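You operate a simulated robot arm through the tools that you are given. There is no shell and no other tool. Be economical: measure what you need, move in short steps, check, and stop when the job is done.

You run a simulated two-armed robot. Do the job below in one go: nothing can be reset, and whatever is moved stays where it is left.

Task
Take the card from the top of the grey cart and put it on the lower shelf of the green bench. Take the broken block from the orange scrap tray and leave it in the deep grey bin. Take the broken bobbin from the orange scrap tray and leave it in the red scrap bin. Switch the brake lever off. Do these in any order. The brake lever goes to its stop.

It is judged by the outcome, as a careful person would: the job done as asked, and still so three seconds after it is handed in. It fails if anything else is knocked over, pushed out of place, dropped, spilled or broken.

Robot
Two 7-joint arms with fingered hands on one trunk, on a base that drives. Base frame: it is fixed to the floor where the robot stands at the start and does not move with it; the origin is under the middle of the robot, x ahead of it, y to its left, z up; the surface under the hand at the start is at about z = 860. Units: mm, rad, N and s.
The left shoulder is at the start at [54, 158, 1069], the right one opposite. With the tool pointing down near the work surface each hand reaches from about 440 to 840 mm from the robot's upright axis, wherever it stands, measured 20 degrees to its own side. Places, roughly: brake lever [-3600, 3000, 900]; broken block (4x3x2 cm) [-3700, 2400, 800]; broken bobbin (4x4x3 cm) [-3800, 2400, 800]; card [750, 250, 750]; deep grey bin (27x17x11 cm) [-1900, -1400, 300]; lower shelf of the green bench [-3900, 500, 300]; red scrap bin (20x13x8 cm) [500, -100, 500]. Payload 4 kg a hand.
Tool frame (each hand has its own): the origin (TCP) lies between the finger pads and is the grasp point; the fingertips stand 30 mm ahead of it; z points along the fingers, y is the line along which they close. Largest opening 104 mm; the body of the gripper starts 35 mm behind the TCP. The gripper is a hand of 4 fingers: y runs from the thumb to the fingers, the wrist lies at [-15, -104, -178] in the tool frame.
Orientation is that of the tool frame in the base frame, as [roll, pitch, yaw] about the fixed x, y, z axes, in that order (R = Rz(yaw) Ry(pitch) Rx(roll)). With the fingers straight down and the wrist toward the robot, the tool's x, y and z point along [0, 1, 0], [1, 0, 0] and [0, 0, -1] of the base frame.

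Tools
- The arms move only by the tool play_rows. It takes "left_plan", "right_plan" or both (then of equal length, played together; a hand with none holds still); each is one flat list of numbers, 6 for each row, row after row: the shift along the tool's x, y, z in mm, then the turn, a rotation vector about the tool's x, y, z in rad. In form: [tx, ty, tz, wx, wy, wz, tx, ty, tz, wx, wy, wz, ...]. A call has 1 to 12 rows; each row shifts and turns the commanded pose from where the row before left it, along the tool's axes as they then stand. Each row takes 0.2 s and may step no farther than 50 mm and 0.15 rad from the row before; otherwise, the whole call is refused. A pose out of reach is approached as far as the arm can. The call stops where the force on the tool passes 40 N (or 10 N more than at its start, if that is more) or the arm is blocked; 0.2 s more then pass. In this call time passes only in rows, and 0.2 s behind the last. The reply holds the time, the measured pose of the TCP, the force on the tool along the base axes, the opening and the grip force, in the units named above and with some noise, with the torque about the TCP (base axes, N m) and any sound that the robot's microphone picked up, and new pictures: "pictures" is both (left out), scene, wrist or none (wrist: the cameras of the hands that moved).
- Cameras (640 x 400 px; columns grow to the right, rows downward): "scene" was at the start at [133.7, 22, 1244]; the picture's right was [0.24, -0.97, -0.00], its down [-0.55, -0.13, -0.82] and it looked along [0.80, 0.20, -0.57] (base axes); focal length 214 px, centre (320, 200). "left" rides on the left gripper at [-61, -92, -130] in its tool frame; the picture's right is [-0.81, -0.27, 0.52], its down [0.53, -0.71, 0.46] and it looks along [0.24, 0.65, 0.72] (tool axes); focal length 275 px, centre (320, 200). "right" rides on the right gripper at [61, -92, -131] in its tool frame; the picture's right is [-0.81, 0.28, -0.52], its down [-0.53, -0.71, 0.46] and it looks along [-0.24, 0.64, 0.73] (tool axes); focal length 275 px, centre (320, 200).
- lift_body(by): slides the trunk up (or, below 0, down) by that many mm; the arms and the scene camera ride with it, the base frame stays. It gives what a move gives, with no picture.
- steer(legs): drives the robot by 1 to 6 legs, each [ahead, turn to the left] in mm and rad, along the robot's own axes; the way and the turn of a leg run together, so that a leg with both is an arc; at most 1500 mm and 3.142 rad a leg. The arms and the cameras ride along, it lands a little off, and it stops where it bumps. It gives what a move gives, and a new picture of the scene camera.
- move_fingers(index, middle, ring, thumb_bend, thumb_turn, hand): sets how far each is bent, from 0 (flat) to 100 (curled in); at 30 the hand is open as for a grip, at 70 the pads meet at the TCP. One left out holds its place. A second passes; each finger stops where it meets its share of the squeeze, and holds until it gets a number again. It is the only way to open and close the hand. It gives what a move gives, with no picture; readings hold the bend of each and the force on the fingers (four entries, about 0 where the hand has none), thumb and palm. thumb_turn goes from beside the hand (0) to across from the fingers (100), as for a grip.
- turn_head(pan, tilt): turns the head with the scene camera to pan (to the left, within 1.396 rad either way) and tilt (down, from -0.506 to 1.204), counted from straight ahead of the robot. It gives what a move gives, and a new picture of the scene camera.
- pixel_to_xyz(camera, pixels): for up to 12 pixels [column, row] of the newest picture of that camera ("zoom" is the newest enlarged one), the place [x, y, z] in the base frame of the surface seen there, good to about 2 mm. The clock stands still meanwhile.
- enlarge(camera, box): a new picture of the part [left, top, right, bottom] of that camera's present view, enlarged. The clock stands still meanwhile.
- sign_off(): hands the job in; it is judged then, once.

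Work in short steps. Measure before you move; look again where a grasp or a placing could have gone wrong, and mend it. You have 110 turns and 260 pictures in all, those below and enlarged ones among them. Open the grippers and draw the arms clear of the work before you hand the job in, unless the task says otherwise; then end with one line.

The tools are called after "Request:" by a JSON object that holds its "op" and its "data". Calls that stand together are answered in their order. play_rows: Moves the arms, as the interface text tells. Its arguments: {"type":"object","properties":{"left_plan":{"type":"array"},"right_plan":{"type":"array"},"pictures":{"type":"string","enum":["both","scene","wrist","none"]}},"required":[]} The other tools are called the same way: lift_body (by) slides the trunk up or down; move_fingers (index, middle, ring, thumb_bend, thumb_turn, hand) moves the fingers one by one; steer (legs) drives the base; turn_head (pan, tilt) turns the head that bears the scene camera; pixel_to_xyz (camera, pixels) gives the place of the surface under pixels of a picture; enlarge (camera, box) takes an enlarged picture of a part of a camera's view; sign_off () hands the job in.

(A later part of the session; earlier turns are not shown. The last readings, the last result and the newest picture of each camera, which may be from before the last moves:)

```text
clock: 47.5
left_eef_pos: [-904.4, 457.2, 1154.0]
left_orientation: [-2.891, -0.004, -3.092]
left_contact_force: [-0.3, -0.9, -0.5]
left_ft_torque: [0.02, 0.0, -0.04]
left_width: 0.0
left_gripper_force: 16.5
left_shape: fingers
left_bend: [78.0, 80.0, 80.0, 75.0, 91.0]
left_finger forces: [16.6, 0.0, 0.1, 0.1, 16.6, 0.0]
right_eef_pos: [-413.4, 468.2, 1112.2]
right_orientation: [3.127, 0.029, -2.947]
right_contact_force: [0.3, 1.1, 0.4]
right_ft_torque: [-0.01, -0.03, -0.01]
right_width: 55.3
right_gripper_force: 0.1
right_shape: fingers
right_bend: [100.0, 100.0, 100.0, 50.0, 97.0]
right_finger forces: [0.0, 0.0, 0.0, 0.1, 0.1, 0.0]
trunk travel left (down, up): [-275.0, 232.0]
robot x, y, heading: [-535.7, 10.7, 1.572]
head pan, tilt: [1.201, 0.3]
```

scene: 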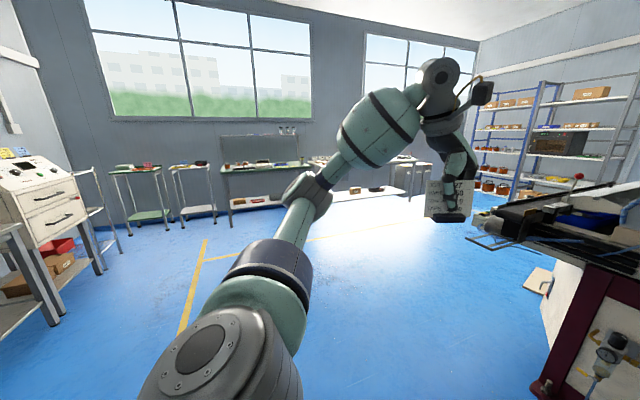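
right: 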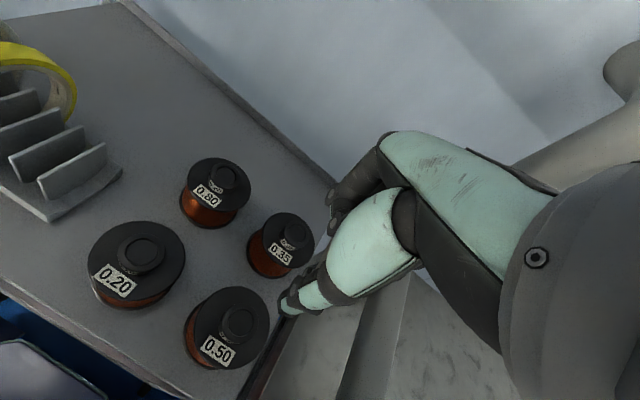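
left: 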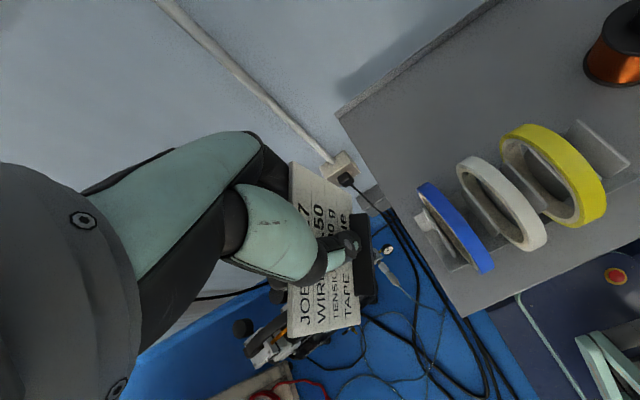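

The floor ahead is open. I turn to face the green bench and drive about 2.1 m, then look.

Request:
{"op": "steer", "data": {"legs": [[0, 1.43], [1400, 0], [700, 0.14]]}}

Request:
{"op": "turn_head", "data": {"pan": 0, "tilt": 0.35}}

```text
clock: 62.7
left_eef_pos: [-3106.6, -114.0, 1152.8]
left_orientation: [-2.89, -0.005, -1.511]
left_contact_force: [-0.1, 0.4, -0.1]
left_ft_torque: [-0.01, 0.01, -0.01]
left_width: 0.0
left_gripper_force: 15.6
left_shape: fingers
left_bend: [78.0, 80.0, 80.0, 75.0, 91.0]
left_finger forces: [15.7, 0.1, 0.0, 0.1, 15.6, 0.0]
right_eef_pos: [-3121.7, 375.9, 1110.6]
right_orientation: [3.125, 0.026, -1.367]
right_contact_force: [-1.2, -0.5, -0.1]
right_ft_torque: [0.01, -0.04, 0.01]
right_width: 55.0
right_gripper_force: 0.1
right_shape: fingers
right_bend: [100.0, 100.0, 100.0, 50.0, 97.0]
right_finger forces: [0.0, 0.1, 0.0, 0.0, 0.1, 0.1]
trunk travel left (down, up): [-275.0, 232.0]
robot x, y, heading: [-2661.1, 259.1, -3.133]
head pan, tilt: [1.201, 0.3]
```

scene: 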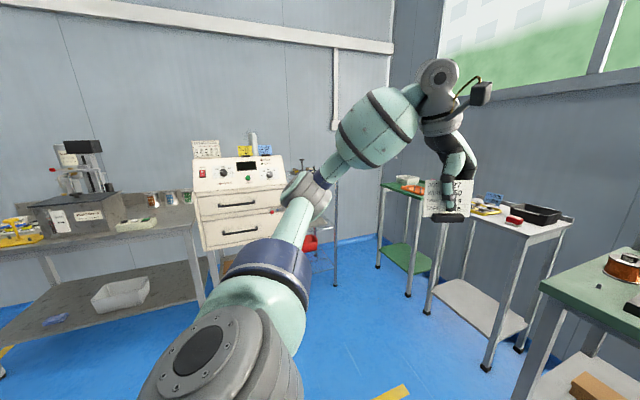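

```text
clock: 64.1
left_eef_pos: [-3092.6, -113.8, 1159.7]
left_orientation: [-2.904, -0.004, -1.512]
left_contact_force: [0.7, -0.1, -0.9]
left_ft_torque: [-0.03, 0.02, 0.03]
left_width: 0.2
left_gripper_force: 16.3
left_shape: fingers
left_bend: [78.0, 80.0, 80.0, 75.0, 91.0]
left_finger forces: [16.1, 0.1, 0.1, 0.1, 16.2, 0.0]
right_eef_pos: [-3107.5, 376.9, 1115.7]
right_orientation: [3.114, 0.03, -1.369]
right_contact_force: [-0.2, -0.4, 1.1]
right_ft_torque: [-0.02, 0.0, 0.01]
right_width: 55.0
right_gripper_force: 0.0
right_shape: fingers
right_bend: [100.0, 100.0, 100.0, 50.0, 98.0]
right_finger forces: [0.0, 0.0, 0.1, 0.0, 0.0, 0.1]
trunk travel left (down, up): [-275.0, 232.0]
robot x, y, heading: [-2661.7, 254.7, -3.131]
head pan, tilt: [0.0, 0.351]
```

scene: 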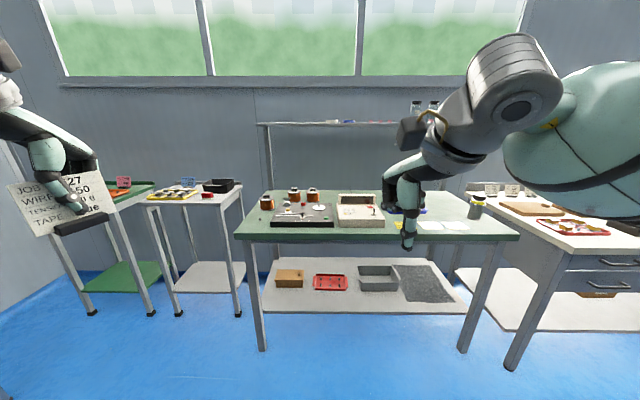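

The green-topped bench is ahead, and its lower white shelf holds a brown box, a red tray, a grey bin and a grey mat. I measure the shelf, its legs and the tabletop edge.

Request:
{"op": "pixel_to_xyz", "data": {"camera": "scene", "pixels": [[300, 305], [270, 300], [355, 305], [405, 285], [460, 310], [260, 238], [515, 237], [350, 238], [355, 270], [270, 262], [262, 350], [465, 350]]}}

Request:
{"op": "enlarge", "data": {"camera": "scene", "box": [230, 220, 530, 360]}}

```text
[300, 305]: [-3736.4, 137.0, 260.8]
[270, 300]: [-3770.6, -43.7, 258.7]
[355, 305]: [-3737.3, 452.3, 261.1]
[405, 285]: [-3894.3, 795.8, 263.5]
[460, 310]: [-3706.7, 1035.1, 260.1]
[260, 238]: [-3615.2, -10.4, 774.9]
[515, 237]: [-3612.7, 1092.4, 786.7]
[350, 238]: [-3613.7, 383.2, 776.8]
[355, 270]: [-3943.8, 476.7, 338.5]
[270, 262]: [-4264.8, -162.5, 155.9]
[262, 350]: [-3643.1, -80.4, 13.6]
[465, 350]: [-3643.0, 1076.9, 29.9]
```

```text
2.13 times, centred on (380, 290) of scene
```

zoom: 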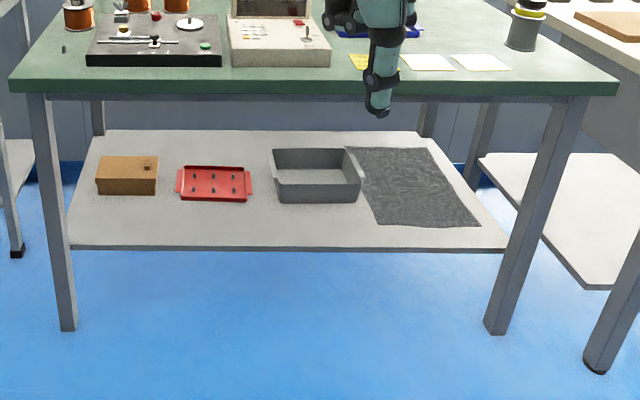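

The shelf surface is at z≈261. I measure the front edge, the box/tray/bin front faces and the card's foot in the hand.

Request:
{"op": "pixel_to_xyz", "data": {"camera": "zoom", "pixels": [[290, 243], [100, 245], [450, 248], [97, 193], [155, 194], [183, 200], [247, 200], [280, 201], [355, 202], [480, 225], [213, 225], [127, 160]]}}

Request:
{"op": "pixel_to_xyz", "data": {"camera": "scene", "pixels": [[57, 229], [105, 216], [57, 232], [82, 230], [12, 187], [92, 162], [40, 233], [85, 210]]}}

Request:
{"op": "enlarge", "data": {"camera": "scene", "box": [0, 130, 160, 250]}}

```text
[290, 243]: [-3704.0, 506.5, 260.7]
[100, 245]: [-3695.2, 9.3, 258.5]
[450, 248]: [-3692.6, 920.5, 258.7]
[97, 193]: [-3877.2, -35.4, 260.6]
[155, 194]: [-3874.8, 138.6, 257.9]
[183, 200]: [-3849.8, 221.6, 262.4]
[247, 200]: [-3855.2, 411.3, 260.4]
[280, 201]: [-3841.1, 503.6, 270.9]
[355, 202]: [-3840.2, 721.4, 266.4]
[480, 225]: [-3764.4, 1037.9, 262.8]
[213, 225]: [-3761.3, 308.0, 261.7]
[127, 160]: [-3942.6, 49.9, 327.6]
```

```text
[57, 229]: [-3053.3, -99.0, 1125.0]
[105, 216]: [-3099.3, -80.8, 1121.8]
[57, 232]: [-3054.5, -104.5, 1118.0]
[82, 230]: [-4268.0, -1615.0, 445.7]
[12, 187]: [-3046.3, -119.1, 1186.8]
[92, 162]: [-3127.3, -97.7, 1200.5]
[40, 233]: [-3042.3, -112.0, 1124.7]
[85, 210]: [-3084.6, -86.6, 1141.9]
```

```text
3.33 times, centred on (80, 190) of scene
```

zoom: 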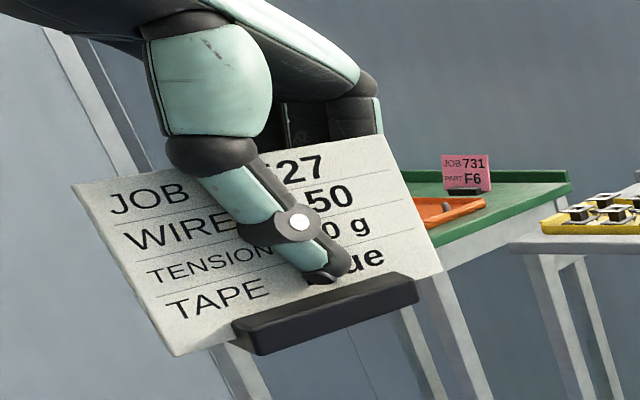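

The free strip runs x −3700…−3840 along y 0…1000, which is enough. I measure the card corners to know how level its foot is in the grip.

Request:
{"op": "pixel_to_xyz", "data": {"camera": "zoom", "pixels": [[80, 190], [381, 140], [176, 350], [436, 268], [240, 325], [262, 350], [416, 298], [412, 280], [110, 200], [370, 150], [190, 340], [425, 265]]}}

```text
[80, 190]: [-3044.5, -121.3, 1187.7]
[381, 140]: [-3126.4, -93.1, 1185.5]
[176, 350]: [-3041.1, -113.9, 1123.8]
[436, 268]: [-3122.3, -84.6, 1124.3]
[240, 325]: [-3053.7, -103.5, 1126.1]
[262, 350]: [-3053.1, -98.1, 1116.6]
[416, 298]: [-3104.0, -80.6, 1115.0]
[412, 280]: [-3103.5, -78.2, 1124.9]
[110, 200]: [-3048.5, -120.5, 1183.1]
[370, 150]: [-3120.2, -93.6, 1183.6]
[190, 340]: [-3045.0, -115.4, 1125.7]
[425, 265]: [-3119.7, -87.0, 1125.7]
```

The card's width is level and it leans back 7°. I place the robot in front of the bench around y≈500, keeping the hands short of the table edge at x −3615.

Request:
{"op": "steer", "data": {"legs": [[0, -0.6], [430, 0], [0, 0.59], [90, 0]]}}

```text
clock: 71.4
left_eef_pos: [-3550.8, 133.7, 1156.9]
left_orientation: [-2.902, -0.003, -1.53]
left_contact_force: [-0.3, 0.0, -1.9]
left_ft_torque: [0.0, 0.02, 0.01]
left_width: 0.1
left_gripper_force: 15.6
left_shape: fingers
left_bend: [78.0, 80.0, 80.0, 75.0, 91.0]
left_finger forces: [15.4, 0.0, 0.0, 0.0, 15.4, 0.0]
right_eef_pos: [-3559.6, 625.8, 1115.0]
right_orientation: [3.115, 0.03, -1.387]
right_contact_force: [-0.4, 0.6, -0.5]
right_ft_torque: [0.05, -0.04, 0.02]
right_width: 55.7
right_gripper_force: 0.0
right_shape: fingers
right_bend: [100.0, 100.0, 100.0, 50.0, 98.0]
right_finger forces: [0.0, 0.0, 0.0, 0.1, 0.0, 0.0]
trunk travel left (down, up): [-275.0, 232.0]
robot x, y, heading: [-3113.7, 500.0, 3.13]
head pan, tilt: [0.0, 0.351]
```

scene: 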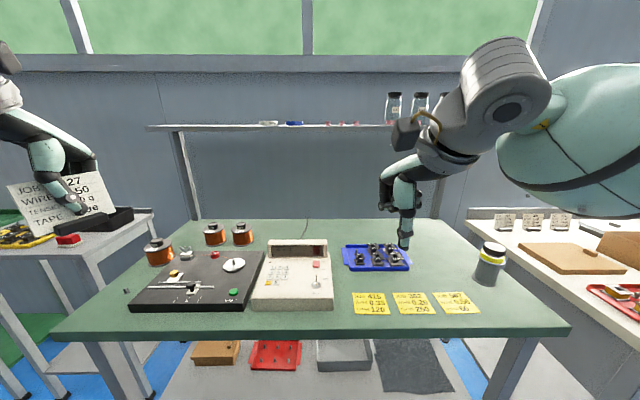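

I back up 70 mm, raise the right hand so it stays above the table, and lower the trunk fully.

Request:
{"op": "steer", "data": {"legs": [[-70, 0]]}}

Request:
{"op": "play_rows", "data": {"right_plan": [0, -5, -40, 0, 0, 0, 0, -5, -40, 0, 0, 0, 0, -5, -40, 0, 0, 0, 0, -5, -40, 0, 0, 0], "left_plan": [0, 0, 0, 0, 0, 0, 0, 0, 0, 0, 0, 0, 0, 0, 0, 0, 0, 0, 0, 0, 0, 0.05, -0.117, 0.028], "pictures": "none"}}

Request:
{"op": "lift_body", "data": {"by": -270}}

Request:
{"op": "turn_head", "data": {"pan": 0.5, "tilt": 0.7}}

```text
clock: 72.4
left_eef_pos: [-3488.3, 135.1, 1154.7]
left_orientation: [-2.895, -0.007, -1.531]
left_contact_force: [-0.5, 1.2, -1.6]
left_ft_torque: [-0.02, -0.01, 0.0]
left_width: 0.1
left_gripper_force: 15.8
left_shape: fingers
left_bend: [78.0, 80.0, 80.0, 76.0, 91.0]
left_finger forces: [15.8, 0.1, 0.0, 0.0, 15.8, 0.0]
right_eef_pos: [-3494.5, 626.7, 1111.7]
right_orientation: [3.123, 0.028, -1.389]
right_contact_force: [-0.7, -0.7, -0.7]
right_ft_torque: [-0.07, -0.01, 0.01]
right_width: 55.3
right_gripper_force: 0.0
right_shape: fingers
right_bend: [100.0, 100.0, 100.0, 50.0, 98.0]
right_finger forces: [0.0, 0.1, 0.0, 0.0, 0.0, 0.0]
trunk travel left (down, up): [-275.0, 232.0]
robot x, y, heading: [-3043.4, 497.2, 3.127]
head pan, tilt: [0.0, 0.351]
```

scene: 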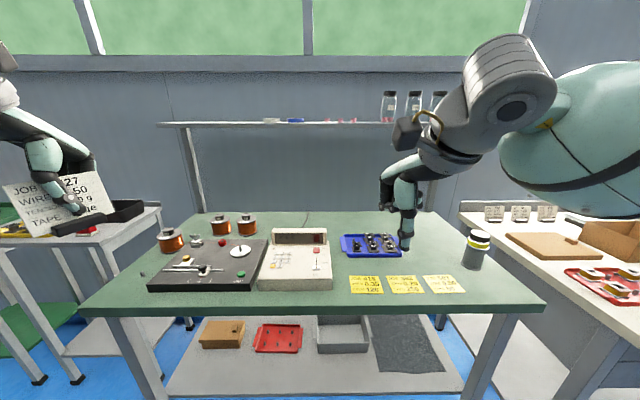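

```text
clock: 73.4
left_eef_pos: [-3462.6, 134.0, 1162.9]
left_orientation: [-2.865, 0.117, -1.527]
left_contact_force: [-0.1, -0.1, -0.6]
left_ft_torque: [0.01, 0.03, 0.02]
left_width: 0.0
left_gripper_force: 16.2
left_shape: fingers
left_bend: [78.0, 80.0, 80.0, 76.0, 91.0]
left_finger forces: [16.0, 0.0, 0.0, 0.0, 16.0, 0.0]
right_eef_pos: [-3445.6, 625.9, 1281.4]
right_orientation: [3.103, 0.034, -1.388]
right_contact_force: [-0.3, -0.5, -0.3]
right_ft_torque: [0.05, 0.01, 0.01]
right_width: 55.3
right_gripper_force: 0.1
right_shape: fingers
right_bend: [100.0, 100.0, 100.0, 50.0, 98.0]
right_finger forces: [0.0, 0.1, 0.1, 0.0, 0.1, 0.0]
trunk travel left (down, up): [-275.0, 232.0]
robot x, y, heading: [-3044.2, 504.3, 3.128]
head pan, tilt: [0.0, 0.351]
```

```text
clock: 76.2
left_eef_pos: [-3465.7, 133.6, 893.3]
left_orientation: [-2.863, 0.116, -1.527]
left_contact_force: [0.3, 0.0, -0.3]
left_ft_torque: [-0.02, 0.01, 0.02]
left_width: 0.2
left_gripper_force: 15.6
left_shape: fingers
left_bend: [78.0, 80.0, 80.0, 76.0, 91.0]
left_finger forces: [16.0, 0.1, 0.1, 0.1, 16.0, 0.0]
right_eef_pos: [-3448.3, 627.3, 1011.4]
right_orientation: [3.103, 0.032, -1.387]
right_contact_force: [0.1, 0.4, 0.5]
right_ft_torque: [-0.03, -0.03, -0.01]
right_width: 55.2
right_gripper_force: 0.0
right_shape: fingers
right_bend: [100.0, 100.0, 100.0, 50.0, 98.0]
right_finger forces: [0.0, 0.0, 0.0, 0.0, 0.1, 0.1]
trunk travel left (down, up): [-5.0, 502.0]
robot x, y, heading: [-3041.6, 500.3, 3.127]
head pan, tilt: [0.0, 0.351]
```

```text
clock: 77.1
left_eef_pos: [-3465.5, 134.0, 892.7]
left_orientation: [-2.864, 0.115, -1.529]
left_contact_force: [0.2, 0.1, -0.5]
left_ft_torque: [-0.02, -0.02, 0.02]
left_width: 0.0
left_gripper_force: 16.0
left_shape: fingers
left_bend: [78.0, 80.0, 80.0, 76.0, 91.0]
left_finger forces: [16.1, 0.0, 0.0, 0.1, 16.0, 0.0]
right_eef_pos: [-3448.0, 627.0, 1010.9]
right_orientation: [3.103, 0.032, -1.388]
right_contact_force: [0.2, 0.1, 0.3]
right_ft_torque: [0.01, -0.01, -0.01]
right_width: 55.6
right_gripper_force: 0.0
right_shape: fingers
right_bend: [100.0, 100.0, 100.0, 50.0, 98.0]
right_finger forces: [0.1, 0.1, 0.0, 0.1, 0.0, 0.0]
trunk travel left (down, up): [-5.0, 502.0]
robot x, y, heading: [-3041.0, 501.6, 3.131]
head pan, tilt: [0.499, 0.7]
```

scene: 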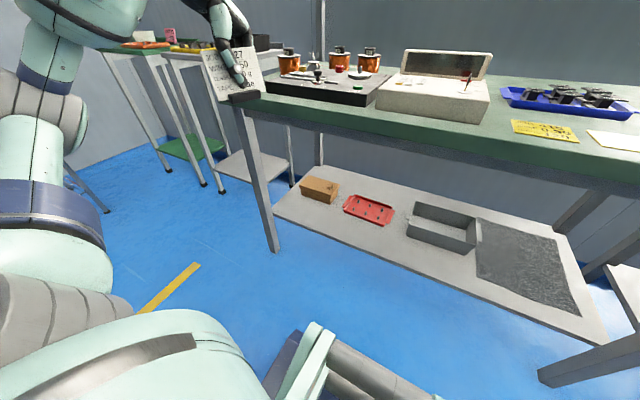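

The hand is in front of the table at x −3465. I lower the left hand straight down 550 mm in front of the table.

Request:
{"op": "play_rows", "data": {"left_plan": [-0.2, 12.5, 44.5, 0, 0, 0, -0.2, 12.5, 44.5, 0, 0, 0, -0.2, 12.5, 44.5, 0, 0, 0, -0.2, 12.5, 44.5, 0, 0, 0, -0.2, 12.5, 44.5, 0, 0, 0, -0.2, 12.5, 44.5, 0, 0, 0, -0.2, 12.5, 44.5, 0, 0, 0, -0.2, 12.5, 44.5, 0, 0, 0, -0.2, 12.5, 44.5, 0, 0, 0, -0.2, 12.5, 44.5, 0, 0, 0, -0.2, 12.5, 44.5, 0, 0, 0]}}

```text
clock: 79.5
left_eef_pos: [-3466.7, 194.3, 391.2]
left_orientation: [-2.864, 0.119, -1.528]
left_contact_force: [-0.1, 0.2, -0.3]
left_ft_torque: [-0.02, -0.01, -0.01]
left_width: 0.3
left_gripper_force: 15.6
left_shape: fingers
left_bend: [78.0, 80.0, 80.0, 76.0, 91.0]
left_finger forces: [15.7, 0.1, 0.0, 0.1, 15.8, 0.0]
right_eef_pos: [-3448.1, 628.1, 1010.9]
right_orientation: [3.105, 0.031, -1.388]
right_contact_force: [0.3, 0.2, -0.1]
right_ft_torque: [0.03, 0.02, 0.01]
right_width: 55.3
right_gripper_force: 0.1
right_shape: fingers
right_bend: [100.0, 100.0, 100.0, 50.0, 98.0]
right_finger forces: [0.0, 0.0, 0.0, 0.0, 0.0, 0.0]
trunk travel left (down, up): [-5.0, 502.0]
robot x, y, heading: [-3042.4, 497.0, 3.132]
head pan, tilt: [0.499, 0.7]
```

scene: 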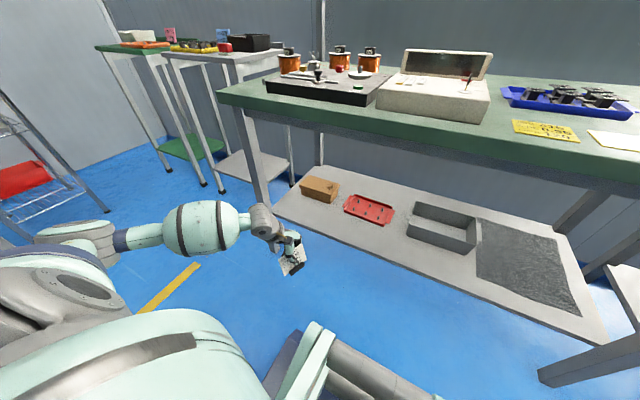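
left: 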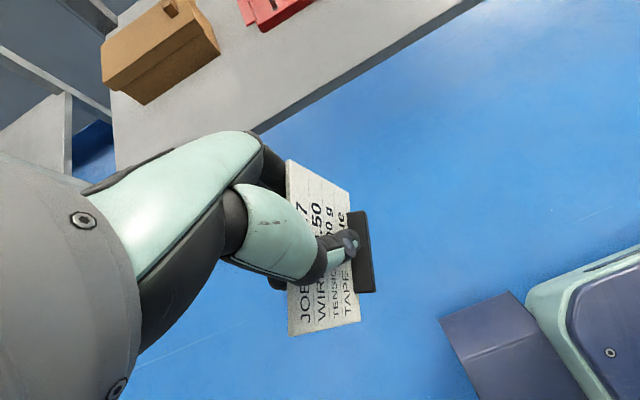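

The hand is low in front of the shelf. The forearm runs out to the left, so I check its position against the table leg at (−3643,−80).

Request:
{"op": "pixel_to_xyz", "data": {"camera": "scene", "pixels": [[180, 225], [210, 225], [100, 240], [130, 235], [262, 215], [265, 190], [240, 110], [200, 205], [60, 235], [40, 250]]}}

```text
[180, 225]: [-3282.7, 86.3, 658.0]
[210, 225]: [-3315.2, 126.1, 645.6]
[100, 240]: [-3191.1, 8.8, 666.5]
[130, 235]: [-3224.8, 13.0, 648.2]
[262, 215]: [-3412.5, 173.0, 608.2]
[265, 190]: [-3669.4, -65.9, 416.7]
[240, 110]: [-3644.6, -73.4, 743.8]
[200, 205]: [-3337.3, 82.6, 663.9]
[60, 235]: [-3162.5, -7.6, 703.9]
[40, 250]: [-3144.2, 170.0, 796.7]
```

The forearm (top z≈665, y≥0) clears the table underside and the leg. I drive 130 mm ahead, then extend the hand 150 mm under the table.

Request:
{"op": "steer", "data": {"legs": [[130, 0]]}}

Request:
{"op": "play_rows", "data": {"left_plan": [-1.9, 43.3, -12.1, 0, 0, 0, -1.9, 43.3, -12.1, 0, 0, 0, -1.9, 43.3, -12.1, 0, 0, 0]}}

```text
clock: 80.8
left_eef_pos: [-3598.1, 194.3, 388.6]
left_orientation: [-2.86, 0.115, -1.528]
left_contact_force: [-0.3, 0.3, -1.1]
left_ft_torque: [0.02, 0.01, 0.0]
left_width: 0.0
left_gripper_force: 15.5
left_shape: fingers
left_bend: [78.0, 80.0, 80.0, 76.0, 91.0]
left_finger forces: [15.7, 0.0, 0.0, 0.0, 15.7, 0.0]
right_eef_pos: [-3584.4, 629.4, 1011.2]
right_orientation: [3.107, 0.031, -1.387]
right_contact_force: [0.4, 0.4, -0.7]
right_ft_torque: [-0.01, -0.04, -0.01]
right_width: 55.4
right_gripper_force: 0.1
right_shape: fingers
right_bend: [100.0, 100.0, 100.0, 50.0, 98.0]
right_finger forces: [0.0, 0.0, 0.0, 0.1, 0.0, 0.0]
trunk travel left (down, up): [-5.0, 502.0]
robot x, y, heading: [-3177.5, 502.1, 3.131]
head pan, tilt: [0.499, 0.7]
```

scene: 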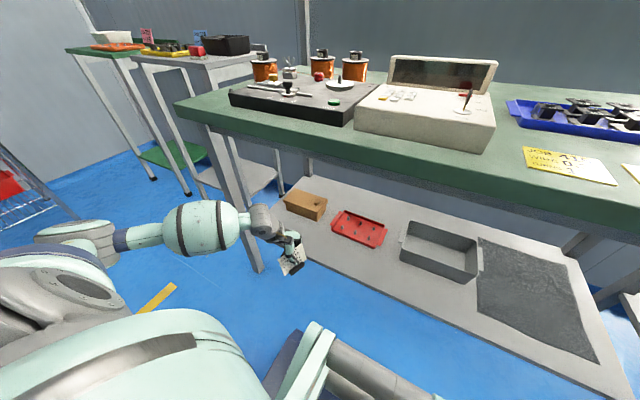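

```text
clock: 81.6
left_eef_pos: [-3729.2, 197.1, 394.6]
left_orientation: [-2.872, 0.118, -1.528]
left_contact_force: [0.1, -0.5, -0.9]
left_ft_torque: [0.03, 0.0, -0.01]
left_width: 0.0
left_gripper_force: 15.4
left_shape: fingers
left_bend: [78.0, 80.0, 80.0, 76.0, 91.0]
left_finger forces: [15.5, 0.0, 0.0, 0.0, 15.3, 0.1]
right_eef_pos: [-3570.8, 629.7, 1013.8]
right_orientation: [3.094, 0.033, -1.388]
right_contact_force: [0.4, 0.2, -0.4]
right_ft_torque: [-0.05, 0.01, 0.01]
right_width: 55.6
right_gripper_force: 0.0
right_shape: fingers
right_bend: [100.0, 100.0, 100.0, 50.0, 98.0]
right_finger forces: [0.1, 0.0, 0.0, 0.0, 0.0, 0.1]
trunk travel left (down, up): [-5.0, 502.0]
robot x, y, heading: [-3178.7, 499.2, 3.132]
head pan, tilt: [0.499, 0.7]
```

scene: 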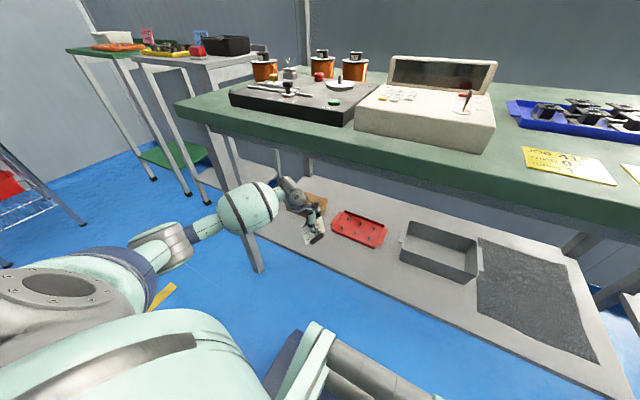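
left: 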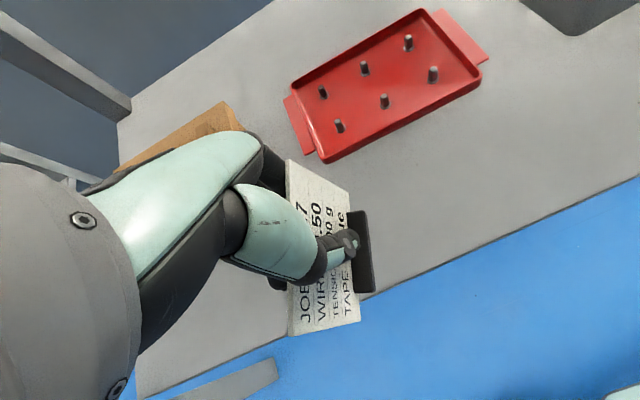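

The card is over the shelf. I go 45 mm deeper, then lower 60 mm.

Request:
{"op": "play_rows", "data": {"left_plan": [-1.9, 43.3, -12.1, 0, 0, 0, 3.4, 8.2, 28.7, 0, 0, 0, 3.4, 8.2, 28.7, 0, 0, 0, 0, 0, 0, 0, 0, 0]}}

Request:
{"op": "enlarge", "data": {"camera": "scene", "box": [200, 160, 400, 290]}}

```text
clock: 82.6
left_eef_pos: [-3775.8, 193.6, 336.2]
left_orientation: [-2.873, 0.115, -1.529]
left_contact_force: [-0.3, -0.2, -0.5]
left_ft_torque: [-0.01, 0.01, -0.03]
left_width: 0.0
left_gripper_force: 15.7
left_shape: fingers
left_bend: [78.0, 80.0, 80.0, 76.0, 91.0]
left_finger forces: [15.3, 0.0, 0.1, 0.0, 15.3, 0.0]
right_eef_pos: [-3570.4, 629.6, 1015.4]
right_orientation: [3.092, 0.036, -1.387]
right_contact_force: [-1.0, 0.1, 0.0]
right_ft_torque: [0.02, 0.0, 0.01]
right_width: 55.2
right_gripper_force: 0.0
right_shape: fingers
right_bend: [100.0, 100.0, 100.0, 50.0, 98.0]
right_finger forces: [0.0, 0.0, 0.0, 0.1, 0.1, 0.0]
trunk travel left (down, up): [-5.0, 502.0]
robot x, y, heading: [-3176.2, 501.1, 3.136]
head pan, tilt: [0.499, 0.7]
```

scene: 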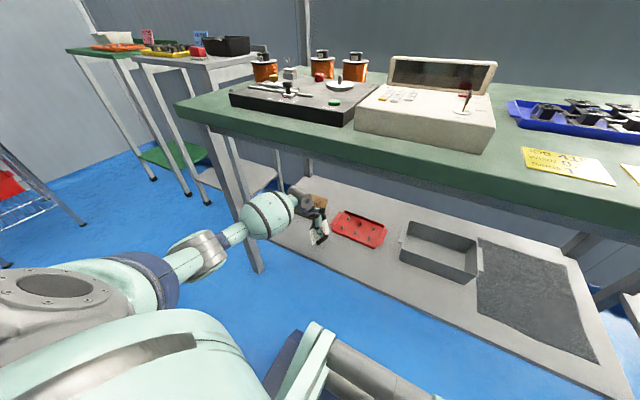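
left: 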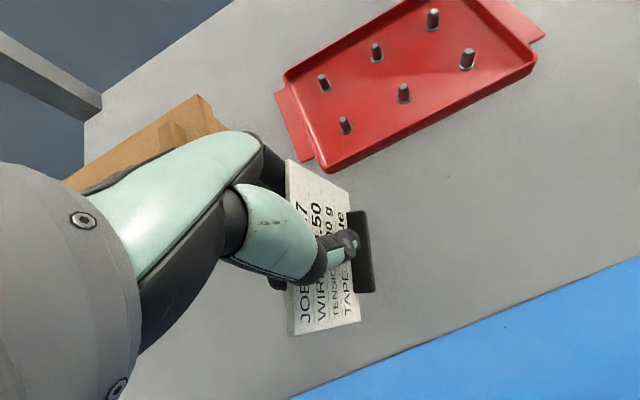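

```text
3.08 times, centred on (300, 225) of scene
```

zoom: 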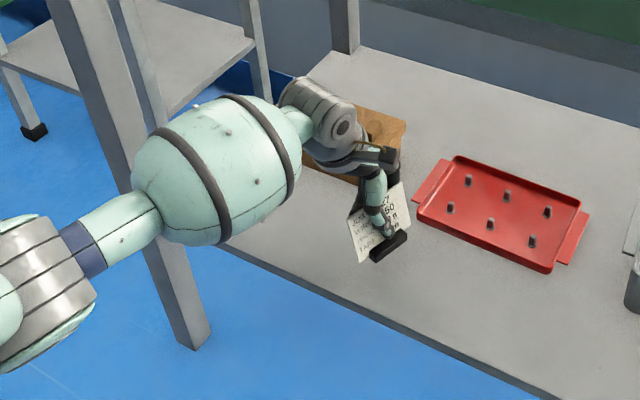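

I measure the foot's lowest point and lower most of the remaining gap.

Request:
{"op": "pixel_to_xyz", "data": {"camera": "zoom", "pixels": [[376, 260], [405, 242], [390, 254], [405, 234], [380, 250], [362, 260], [420, 275]]}}

Request:
{"op": "play_rows", "data": {"left_plan": [0.9, 2.2, 7.6, 0, 0, 0, 0.9, 2.2, 7.6, 0, 0, 0, 0, 0, 0, 0, 0, 0], "pictures": "none"}}

```text
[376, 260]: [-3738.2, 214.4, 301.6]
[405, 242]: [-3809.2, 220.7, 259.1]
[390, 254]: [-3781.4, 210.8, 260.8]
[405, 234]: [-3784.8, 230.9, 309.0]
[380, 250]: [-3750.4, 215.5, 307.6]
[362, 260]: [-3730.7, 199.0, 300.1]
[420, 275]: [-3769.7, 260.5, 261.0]
```

```text
clock: 83.4
left_eef_pos: [-3775.8, 194.6, 321.0]
left_orientation: [-2.874, 0.118, -1.529]
left_contact_force: [-0.1, -0.7, -0.7]
left_ft_torque: [-0.01, 0.0, 0.01]
left_width: 0.1
left_gripper_force: 15.3
left_shape: fingers
left_bend: [78.0, 80.0, 80.0, 76.0, 91.0]
left_finger forces: [15.3, 0.1, 0.0, 0.0, 15.4, 0.0]
right_eef_pos: [-3570.3, 629.0, 1014.5]
right_orientation: [3.093, 0.035, -1.389]
right_contact_force: [-1.0, 0.9, 0.2]
right_ft_torque: [0.01, 0.05, 0.02]
right_width: 55.3
right_gripper_force: 0.1
right_shape: fingers
right_bend: [100.0, 100.0, 100.0, 50.0, 98.0]
right_finger forces: [0.0, 0.0, 0.0, 0.1, 0.0, 0.1]
trunk travel left (down, up): [-5.0, 502.0]
robot x, y, heading: [-3175.2, 501.9, 3.133]
head pan, tilt: [0.499, 0.7]
```

About 20 mm remain. I lower 14 mm, then creep until contact.

Request:
{"op": "play_rows", "data": {"left_plan": [0.8, 1.9, 6.7, 0, 0, 0, 0.8, 1.9, 6.7, 0, 0, 0, 0.35, 0.8, 2.9, 0, 0, 0, 0, 0, 0, 0, 0, 0], "pictures": "none"}}

Request:
{"op": "play_rows", "data": {"left_plan": [0.35, 0.8, 2.9, 0, 0, 0, 0, 0, 0, 0, 0, 0], "pictures": "none"}}

Request:
{"op": "enlarge", "data": {"camera": "scene", "box": [280, 190, 360, 250]}}

```text
clock: 84.4
left_eef_pos: [-3776.6, 195.3, 303.4]
left_orientation: [-2.876, 0.117, -1.528]
left_contact_force: [0.8, -0.5, -0.5]
left_ft_torque: [-0.01, 0.01, -0.02]
left_width: 0.0
left_gripper_force: 15.2
left_shape: fingers
left_bend: [78.0, 80.0, 80.0, 76.0, 91.0]
left_finger forces: [15.4, 0.0, 0.0, 0.0, 15.2, 0.1]
right_eef_pos: [-3570.7, 628.5, 1015.8]
right_orientation: [3.091, 0.036, -1.388]
right_contact_force: [0.9, -0.8, 0.6]
right_ft_torque: [0.01, -0.02, 0.0]
right_width: 55.3
right_gripper_force: 0.0
right_shape: fingers
right_bend: [100.0, 100.0, 100.0, 50.0, 98.0]
right_finger forces: [0.0, 0.1, 0.0, 0.0, 0.0, 0.0]
trunk travel left (down, up): [-5.0, 502.0]
robot x, y, heading: [-3172.7, 502.5, 3.131]
head pan, tilt: [0.499, 0.7]
```

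```text
clock: 85.0
left_eef_pos: [-3776.9, 194.8, 302.0]
left_orientation: [-2.876, 0.117, -1.528]
left_contact_force: [0.1, -1.6, 4.7]
left_ft_torque: [0.11, -0.13, -0.03]
left_width: 0.0
left_gripper_force: 15.9
left_shape: fingers
left_bend: [79.0, 80.0, 80.0, 76.0, 91.0]
left_finger forces: [15.7, 0.0, 0.1, 0.0, 16.9, 0.1]
right_eef_pos: [-3570.0, 628.6, 1015.5]
right_orientation: [3.092, 0.035, -1.389]
right_contact_force: [0.6, 0.8, 0.4]
right_ft_torque: [0.01, -0.01, 0.02]
right_width: 55.5
right_gripper_force: 0.0
right_shape: fingers
right_bend: [100.0, 100.0, 100.0, 50.0, 98.0]
right_finger forces: [0.1, 0.0, 0.0, 0.1, 0.0, 0.1]
trunk travel left (down, up): [-5.0, 502.0]
robot x, y, heading: [-3177.0, 505.5, 3.13]
head pan, tilt: [0.499, 0.7]
```

```text
6.67 times, centred on (320, 220) of scene
```

zoom: 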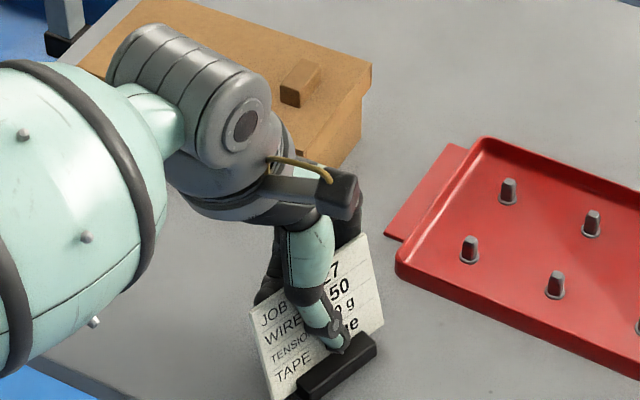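

Contact is at 4.7 N with the foot down. I open the fingers in two gentle stages.

Request:
{"op": "move_fingers", "data": {"hand": "left", "index": 68, "middle": 68, "ring": 68, "thumb_bend": 68}}

Request:
{"op": "move_fingers", "data": {"hand": "left", "index": 42, "middle": 42, "ring": 42, "thumb_bend": 42}}

Request:
{"op": "enlarge", "data": {"camera": "scene", "box": [280, 190, 360, 250]}}

Request:
{"op": "enlarge", "data": {"camera": "left", "box": [160, 80, 480, 380]}}

```text
clock: 86.0
left_eef_pos: [-3776.5, 195.1, 302.7]
left_orientation: [-2.878, 0.117, -1.529]
left_contact_force: [-3.9, 1.7, 12.8]
left_ft_torque: [0.12, 0.04, 0.09]
left_width: 2.2
left_gripper_force: 10.3
left_shape: fingers
left_bend: [71.0, 68.0, 68.0, 68.0, 94.0]
left_finger forces: [14.9, 0.1, 0.1, 0.1, 5.7, 0.0]
right_eef_pos: [-3569.0, 629.8, 1015.1]
right_orientation: [3.089, 0.032, -1.387]
right_contact_force: [0.3, 0.0, -0.3]
right_ft_torque: [0.03, -0.01, 0.02]
right_width: 55.4
right_gripper_force: 0.0
right_shape: fingers
right_bend: [100.0, 100.0, 100.0, 50.0, 98.0]
right_finger forces: [0.0, 0.1, 0.0, 0.0, 0.1, 0.0]
trunk travel left (down, up): [-5.0, 502.0]
robot x, y, heading: [-3174.7, 498.0, 3.13]
head pan, tilt: [0.499, 0.7]
```

```text
clock: 87.0
left_eef_pos: [-3775.8, 193.6, 303.9]
left_orientation: [-2.879, 0.116, -1.528]
left_contact_force: [5.2, -1.3, 23.2]
left_ft_torque: [-0.2, 0.09, 0.11]
left_width: 34.7
left_gripper_force: 11.6
left_shape: fingers
left_bend: [71.0, 45.0, 44.0, 42.0, 97.0]
left_finger forces: [10.7, 5.8, 6.8, 0.0, 0.0, 0.1]
right_eef_pos: [-3568.3, 629.6, 1017.2]
right_orientation: [3.089, 0.033, -1.389]
right_contact_force: [-0.1, 1.3, 0.7]
right_ft_torque: [-0.02, 0.0, 0.0]
right_width: 55.5
right_gripper_force: 0.1
right_shape: fingers
right_bend: [100.0, 100.0, 100.0, 50.0, 98.0]
right_finger forces: [0.1, 0.0, 0.0, 0.0, 0.0, 0.1]
trunk travel left (down, up): [-5.0, 502.0]
robot x, y, heading: [-3176.7, 503.9, 3.136]
head pan, tilt: [0.499, 0.7]
```

```text
6.67 times, centred on (320, 220) of scene
```

zoom: 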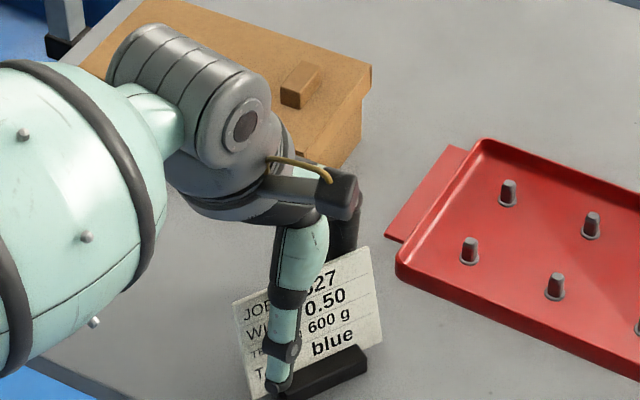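

```text
1.33 times, centred on (320, 230) of left
```

zoom: 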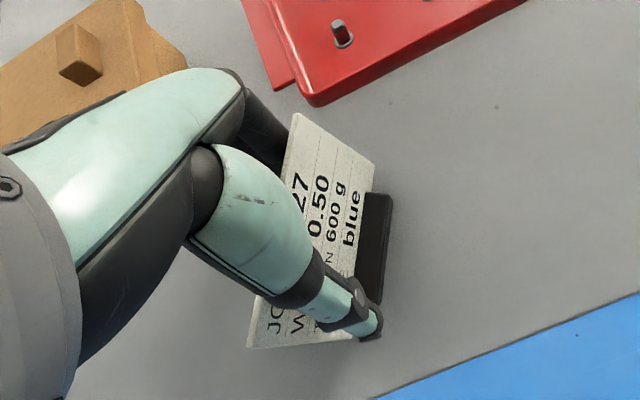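

The card stands but the fingertips press the shelf while opening (23 N). I raise the hand a few millimetres to relieve it and look.

Request:
{"op": "play_rows", "data": {"left_plan": [-0.6, -1.4, -4.8, 0, 0, 0, -0.6, -1.4, -4.8, 0, 0, 0, 0, 0, 0, 0, 0, 0], "pictures": "none"}}

Request:
{"op": "enlarge", "data": {"camera": "scene", "box": [280, 190, 360, 250]}}

```text
clock: 87.8
left_eef_pos: [-3776.1, 195.2, 312.2]
left_orientation: [-2.879, 0.116, -1.527]
left_contact_force: [2.3, -0.7, 12.4]
left_ft_torque: [0.14, 0.15, -0.02]
left_width: 58.4
left_gripper_force: 6.3
left_shape: fingers
left_bend: [50.0, 42.0, 42.0, 42.0, 97.0]
left_finger forces: [12.4, 0.1, 0.1, 0.0, 0.0, 0.0]
right_eef_pos: [-3569.1, 629.6, 1015.4]
right_orientation: [3.091, 0.033, -1.388]
right_contact_force: [-0.2, -1.0, 0.1]
right_ft_torque: [0.03, -0.03, 0.0]
right_width: 55.2
right_gripper_force: 0.1
right_shape: fingers
right_bend: [100.0, 100.0, 100.0, 50.0, 98.0]
right_finger forces: [0.0, 0.0, 0.0, 0.1, 0.0, 0.0]
trunk travel left (down, up): [-5.0, 502.0]
robot x, y, heading: [-3174.8, 500.4, 3.135]
head pan, tilt: [0.499, 0.7]
```

```text
6.67 times, centred on (320, 220) of scene
```

zoom: 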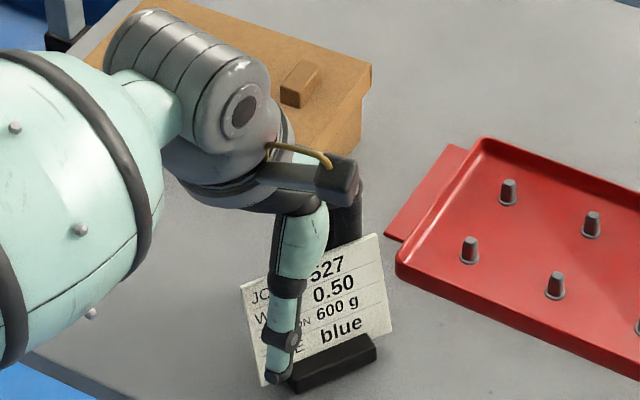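

The index is freeing itself and the card stays standing. I raise another 12 mm.

Request:
{"op": "play_rows", "data": {"left_plan": [-0.7, -1.7, -5.8, 0, 0, 0, -0.7, -1.7, -5.8, 0, 0, 0, 0, 0, 0, 0, 0, 0], "pictures": "none"}}

Request:
{"op": "enlarge", "data": {"camera": "scene", "box": [280, 190, 360, 250]}}

Request:
{"op": "enlarge", "data": {"camera": "left", "box": [160, 80, 480, 380]}}

```text
clock: 88.6
left_eef_pos: [-3775.2, 196.0, 323.0]
left_orientation: [-2.873, 0.117, -1.528]
left_contact_force: [0.2, -0.1, -0.4]
left_ft_torque: [0.02, -0.01, 0.03]
left_width: 72.5
left_gripper_force: 0.0
left_shape: fingers
left_bend: [42.0, 42.0, 42.0, 42.0, 97.0]
left_finger forces: [0.0, 0.0, 0.0, 0.0, 0.0, 0.0]
right_eef_pos: [-3570.2, 629.8, 1015.1]
right_orientation: [3.092, 0.034, -1.389]
right_contact_force: [0.7, -0.7, -0.3]
right_ft_torque: [0.01, -0.02, 0.0]
right_width: 55.4
right_gripper_force: 0.1
right_shape: fingers
right_bend: [100.0, 100.0, 100.0, 50.0, 98.0]
right_finger forces: [0.1, 0.1, 0.0, 0.1, 0.1, 0.0]
trunk travel left (down, up): [-5.0, 502.0]
robot x, y, heading: [-3177.2, 499.3, 3.13]
head pan, tilt: [0.499, 0.7]
```

```text
6.67 times, centred on (320, 220) of scene
```

zoom: 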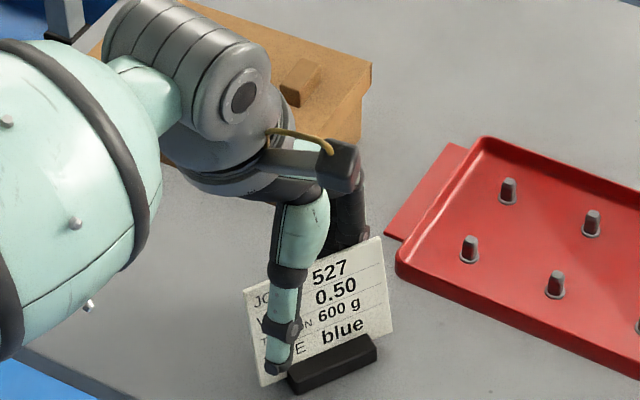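

```text
1.33 times, centred on (320, 230) of left
```

zoom: 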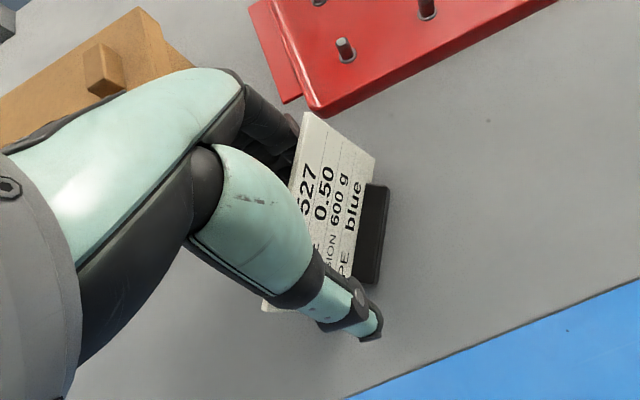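

The card is free and standing. I lift the hand straight up 85 mm over the card, then retreat 150 mm toward the robot.

Request:
{"op": "play_rows", "data": {"left_plan": [-2.3, -5.5, -19.1, 0, 0, 0, -2.3, -5.5, -19.1, 0, 0, 0, -2.3, -5.5, -19.1, 0, 0, 0, -2.3, -5.5, -19.1, 0, 0, 0, -1, -2, -7, 0, 0, 0, 1.7, -38.5, 10.8, 0, 0, 0, 1.7, -38.5, 10.8, 0, 0, 0, 1.7, -38.5, 10.8, 0, 0, 0, 1.7, -38.5, 10.8, 0, 0, 0]}}

Request:
{"op": "enlarge", "data": {"camera": "scene", "box": [270, 180, 370, 255]}}

```text
clock: 90.6
left_eef_pos: [-3615.9, 194.0, 410.7]
left_orientation: [-2.876, 0.118, -1.528]
left_contact_force: [0.2, -0.6, 0.5]
left_ft_torque: [-0.03, 0.0, -0.01]
left_width: 72.7
left_gripper_force: 0.1
left_shape: fingers
left_bend: [42.0, 42.0, 42.0, 42.0, 97.0]
left_finger forces: [0.0, 0.1, 0.0, 0.0, 0.0, 0.0]
right_eef_pos: [-3569.9, 629.5, 1016.3]
right_orientation: [3.093, 0.035, -1.386]
right_contact_force: [0.2, 0.8, 0.6]
right_ft_torque: [0.04, 0.03, 0.0]
right_width: 55.2
right_gripper_force: 0.0
right_shape: fingers
right_bend: [100.0, 100.0, 100.0, 50.0, 98.0]
right_finger forces: [0.0, 0.0, 0.0, 0.0, 0.1, 0.0]
trunk travel left (down, up): [-5.0, 502.0]
robot x, y, heading: [-3171.4, 503.9, 3.134]
head pan, tilt: [0.499, 0.7]
```

scene: 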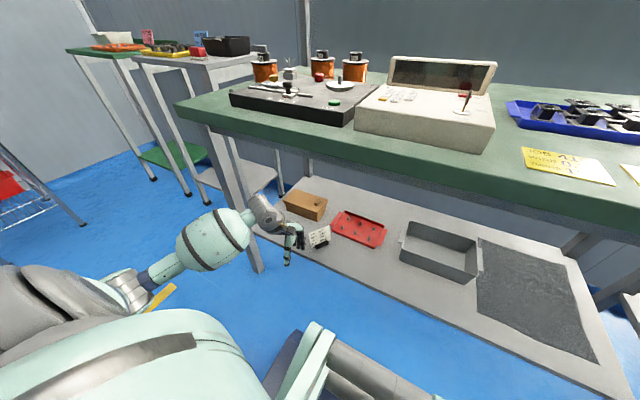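
left: 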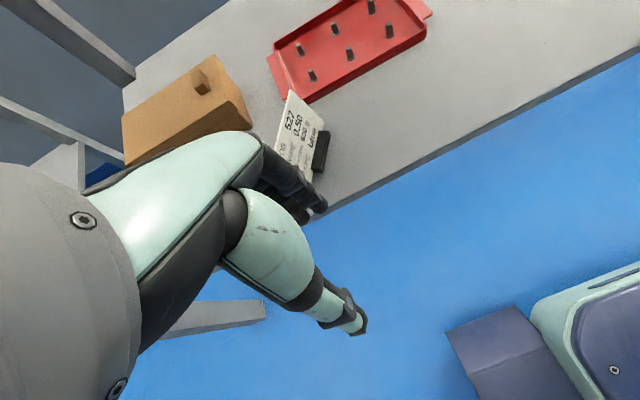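

```text
5.33 times, centred on (320, 218) of scene
```

zoom: 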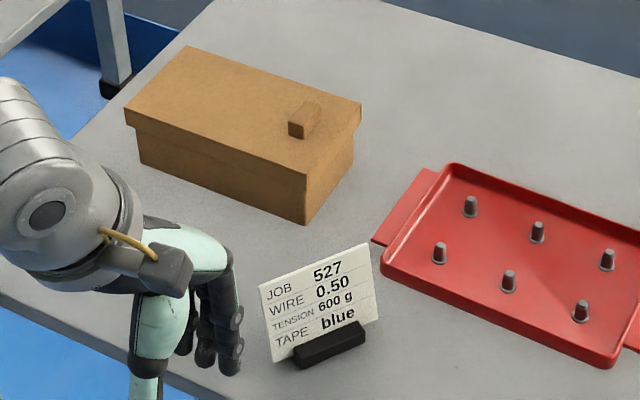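

The card stands on the lower shelf. I drive back 400 mm, raise the left hand in front of the bench and restore the trunk.

Request:
{"op": "steer", "data": {"legs": [[-400, 0]]}}

Request:
{"op": "play_rows", "data": {"left_plan": [-5.2, -12.3, -43, 0, 0, 0, -5.2, -12.3, -43, 0, 0, 0, -5.2, -12.3, -43, 0, 0, 0, -5.2, -12.3, -43, 0, 0, 0, -5.2, -12.3, -43, 0, 0, 0, -5.2, -12.3, -43, 0, 0, 0, -5.2, -12.3, -43, 0, 0, 0, -5.2, -12.3, -43, 0, 0, 0, -5.2, -12.3, -43, 0, 0, 0, -5.2, -12.3, -43, 0, 0, 0, -5.2, -12.3, -43, 0, 0, 0, 0, 0, 0, -0.05, 0.117, -0.028], "pictures": "none"}}

Request:
{"op": "lift_body", "data": {"by": 270}}

Request:
{"op": "turn_head", "data": {"pan": -1.2, "tilt": 0.35}}

```text
clock: 93.2
left_eef_pos: [-3216.1, 193.4, 411.7]
left_orientation: [-2.876, 0.117, -1.539]
left_contact_force: [0.0, -0.1, -0.1]
left_ft_torque: [-0.02, -0.01, 0.0]
left_width: 72.8
left_gripper_force: 0.0
left_shape: fingers
left_bend: [42.0, 42.0, 42.0, 42.0, 97.0]
left_finger forces: [0.1, 0.0, 0.0, 0.0, 0.1, 0.0]
right_eef_pos: [-3165.3, 625.8, 1016.5]
right_orientation: [3.091, 0.035, -1.397]
right_contact_force: [-0.4, -0.5, 0.0]
right_ft_torque: [0.0, 0.05, -0.04]
right_width: 55.0
right_gripper_force: 0.2
right_shape: fingers
right_bend: [100.0, 100.0, 100.0, 50.0, 98.0]
right_finger forces: [0.0, 0.0, 0.0, 0.1, 0.0, 0.1]
trunk travel left (down, up): [-5.0, 502.0]
robot x, y, heading: [-2774.5, 494.7, 3.121]
head pan, tilt: [0.499, 0.7]
```

scene: 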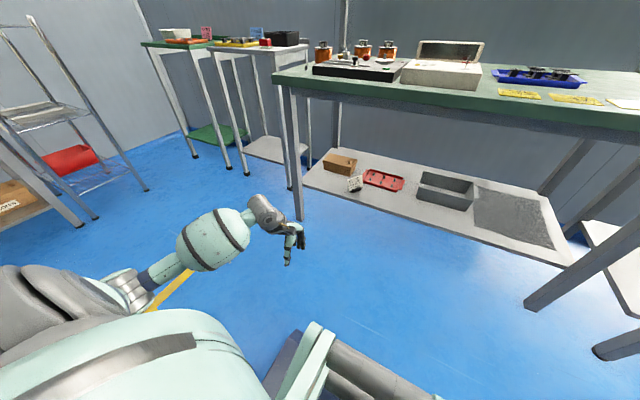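

```text
clock: 95.8
left_eef_pos: [-3200.5, 192.7, 910.5]
left_orientation: [-2.936, -0.002, -1.539]
left_contact_force: [0.3, 0.1, -0.9]
left_ft_torque: [-0.02, -0.01, -0.03]
left_width: 72.7
left_gripper_force: 0.2
left_shape: fingers
left_bend: [42.0, 42.0, 42.0, 42.0, 97.0]
left_finger forces: [0.0, 0.0, 0.0, 0.0, 0.0, 0.0]
right_eef_pos: [-3154.2, 627.1, 1020.6]
right_orientation: [3.079, 0.036, -1.399]
right_contact_force: [-0.3, -0.2, 0.0]
right_ft_torque: [-0.01, -0.03, 0.0]
right_width: 55.4
right_gripper_force: 0.1
right_shape: fingers
right_bend: [100.0, 100.0, 100.0, 50.0, 98.0]
right_finger forces: [0.0, 0.0, 0.0, 0.1, 0.0, 0.0]
trunk travel left (down, up): [-5.0, 502.0]
robot x, y, heading: [-2770.1, 496.4, 3.121]
head pan, tilt: [0.499, 0.7]
```

```text
clock: 98.6
left_eef_pos: [-3200.7, 192.1, 1177.7]
left_orientation: [-2.937, -0.003, -1.539]
left_contact_force: [0.6, 0.1, -0.1]
left_ft_torque: [0.01, 0.02, 0.0]
left_width: 72.6
left_gripper_force: 0.0
left_shape: fingers
left_bend: [42.0, 42.0, 42.0, 42.0, 97.0]
left_finger forces: [0.0, 0.0, 0.1, 0.0, 0.0, 0.1]
right_eef_pos: [-3155.1, 625.9, 1290.2]
right_orientation: [3.079, 0.037, -1.398]
right_contact_force: [-0.4, 0.7, -0.8]
right_ft_torque: [-0.02, -0.02, -0.02]
right_width: 55.3
right_gripper_force: 0.0
right_shape: fingers
right_bend: [100.0, 100.0, 100.0, 50.0, 98.0]
right_finger forces: [0.0, 0.0, 0.0, 0.1, 0.0, 0.1]
trunk travel left (down, up): [-275.0, 232.0]
robot x, y, heading: [-2771.6, 493.4, 3.121]
head pan, tilt: [0.499, 0.7]
```

```text
clock: 100.3
left_eef_pos: [-3200.5, 192.9, 1178.7]
left_orientation: [-2.938, -0.003, -1.541]
left_contact_force: [-0.1, 0.7, 0.0]
left_ft_torque: [0.02, -0.03, 0.0]
left_width: 72.6
left_gripper_force: 0.1
left_shape: fingers
left_bend: [42.0, 42.0, 42.0, 42.0, 97.0]
left_finger forces: [0.0, 0.0, 0.1, 0.0, 0.0, 0.0]
right_eef_pos: [-3153.6, 627.0, 1290.4]
right_orientation: [3.079, 0.035, -1.399]
right_contact_force: [-0.2, -0.2, 0.4]
right_ft_torque: [0.04, -0.02, 0.01]
right_width: 55.4
right_gripper_force: 0.1
right_shape: fingers
right_bend: [100.0, 100.0, 100.0, 50.0, 98.0]
right_finger forces: [0.0, 0.0, 0.0, 0.0, 0.0, 0.0]
trunk travel left (down, up): [-275.0, 232.0]
robot x, y, heading: [-2773.6, 494.8, 3.115]
head pan, tilt: [-1.201, 0.351]
```

scene: 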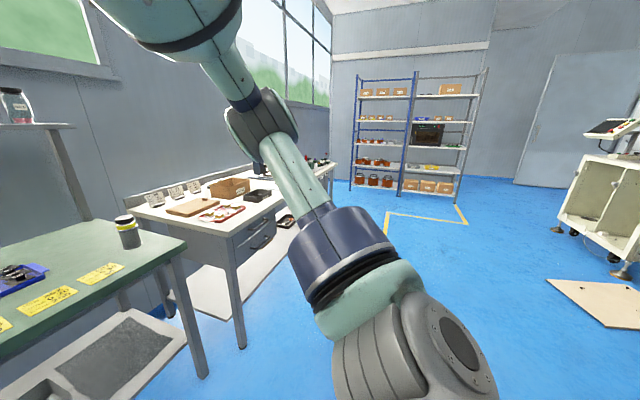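

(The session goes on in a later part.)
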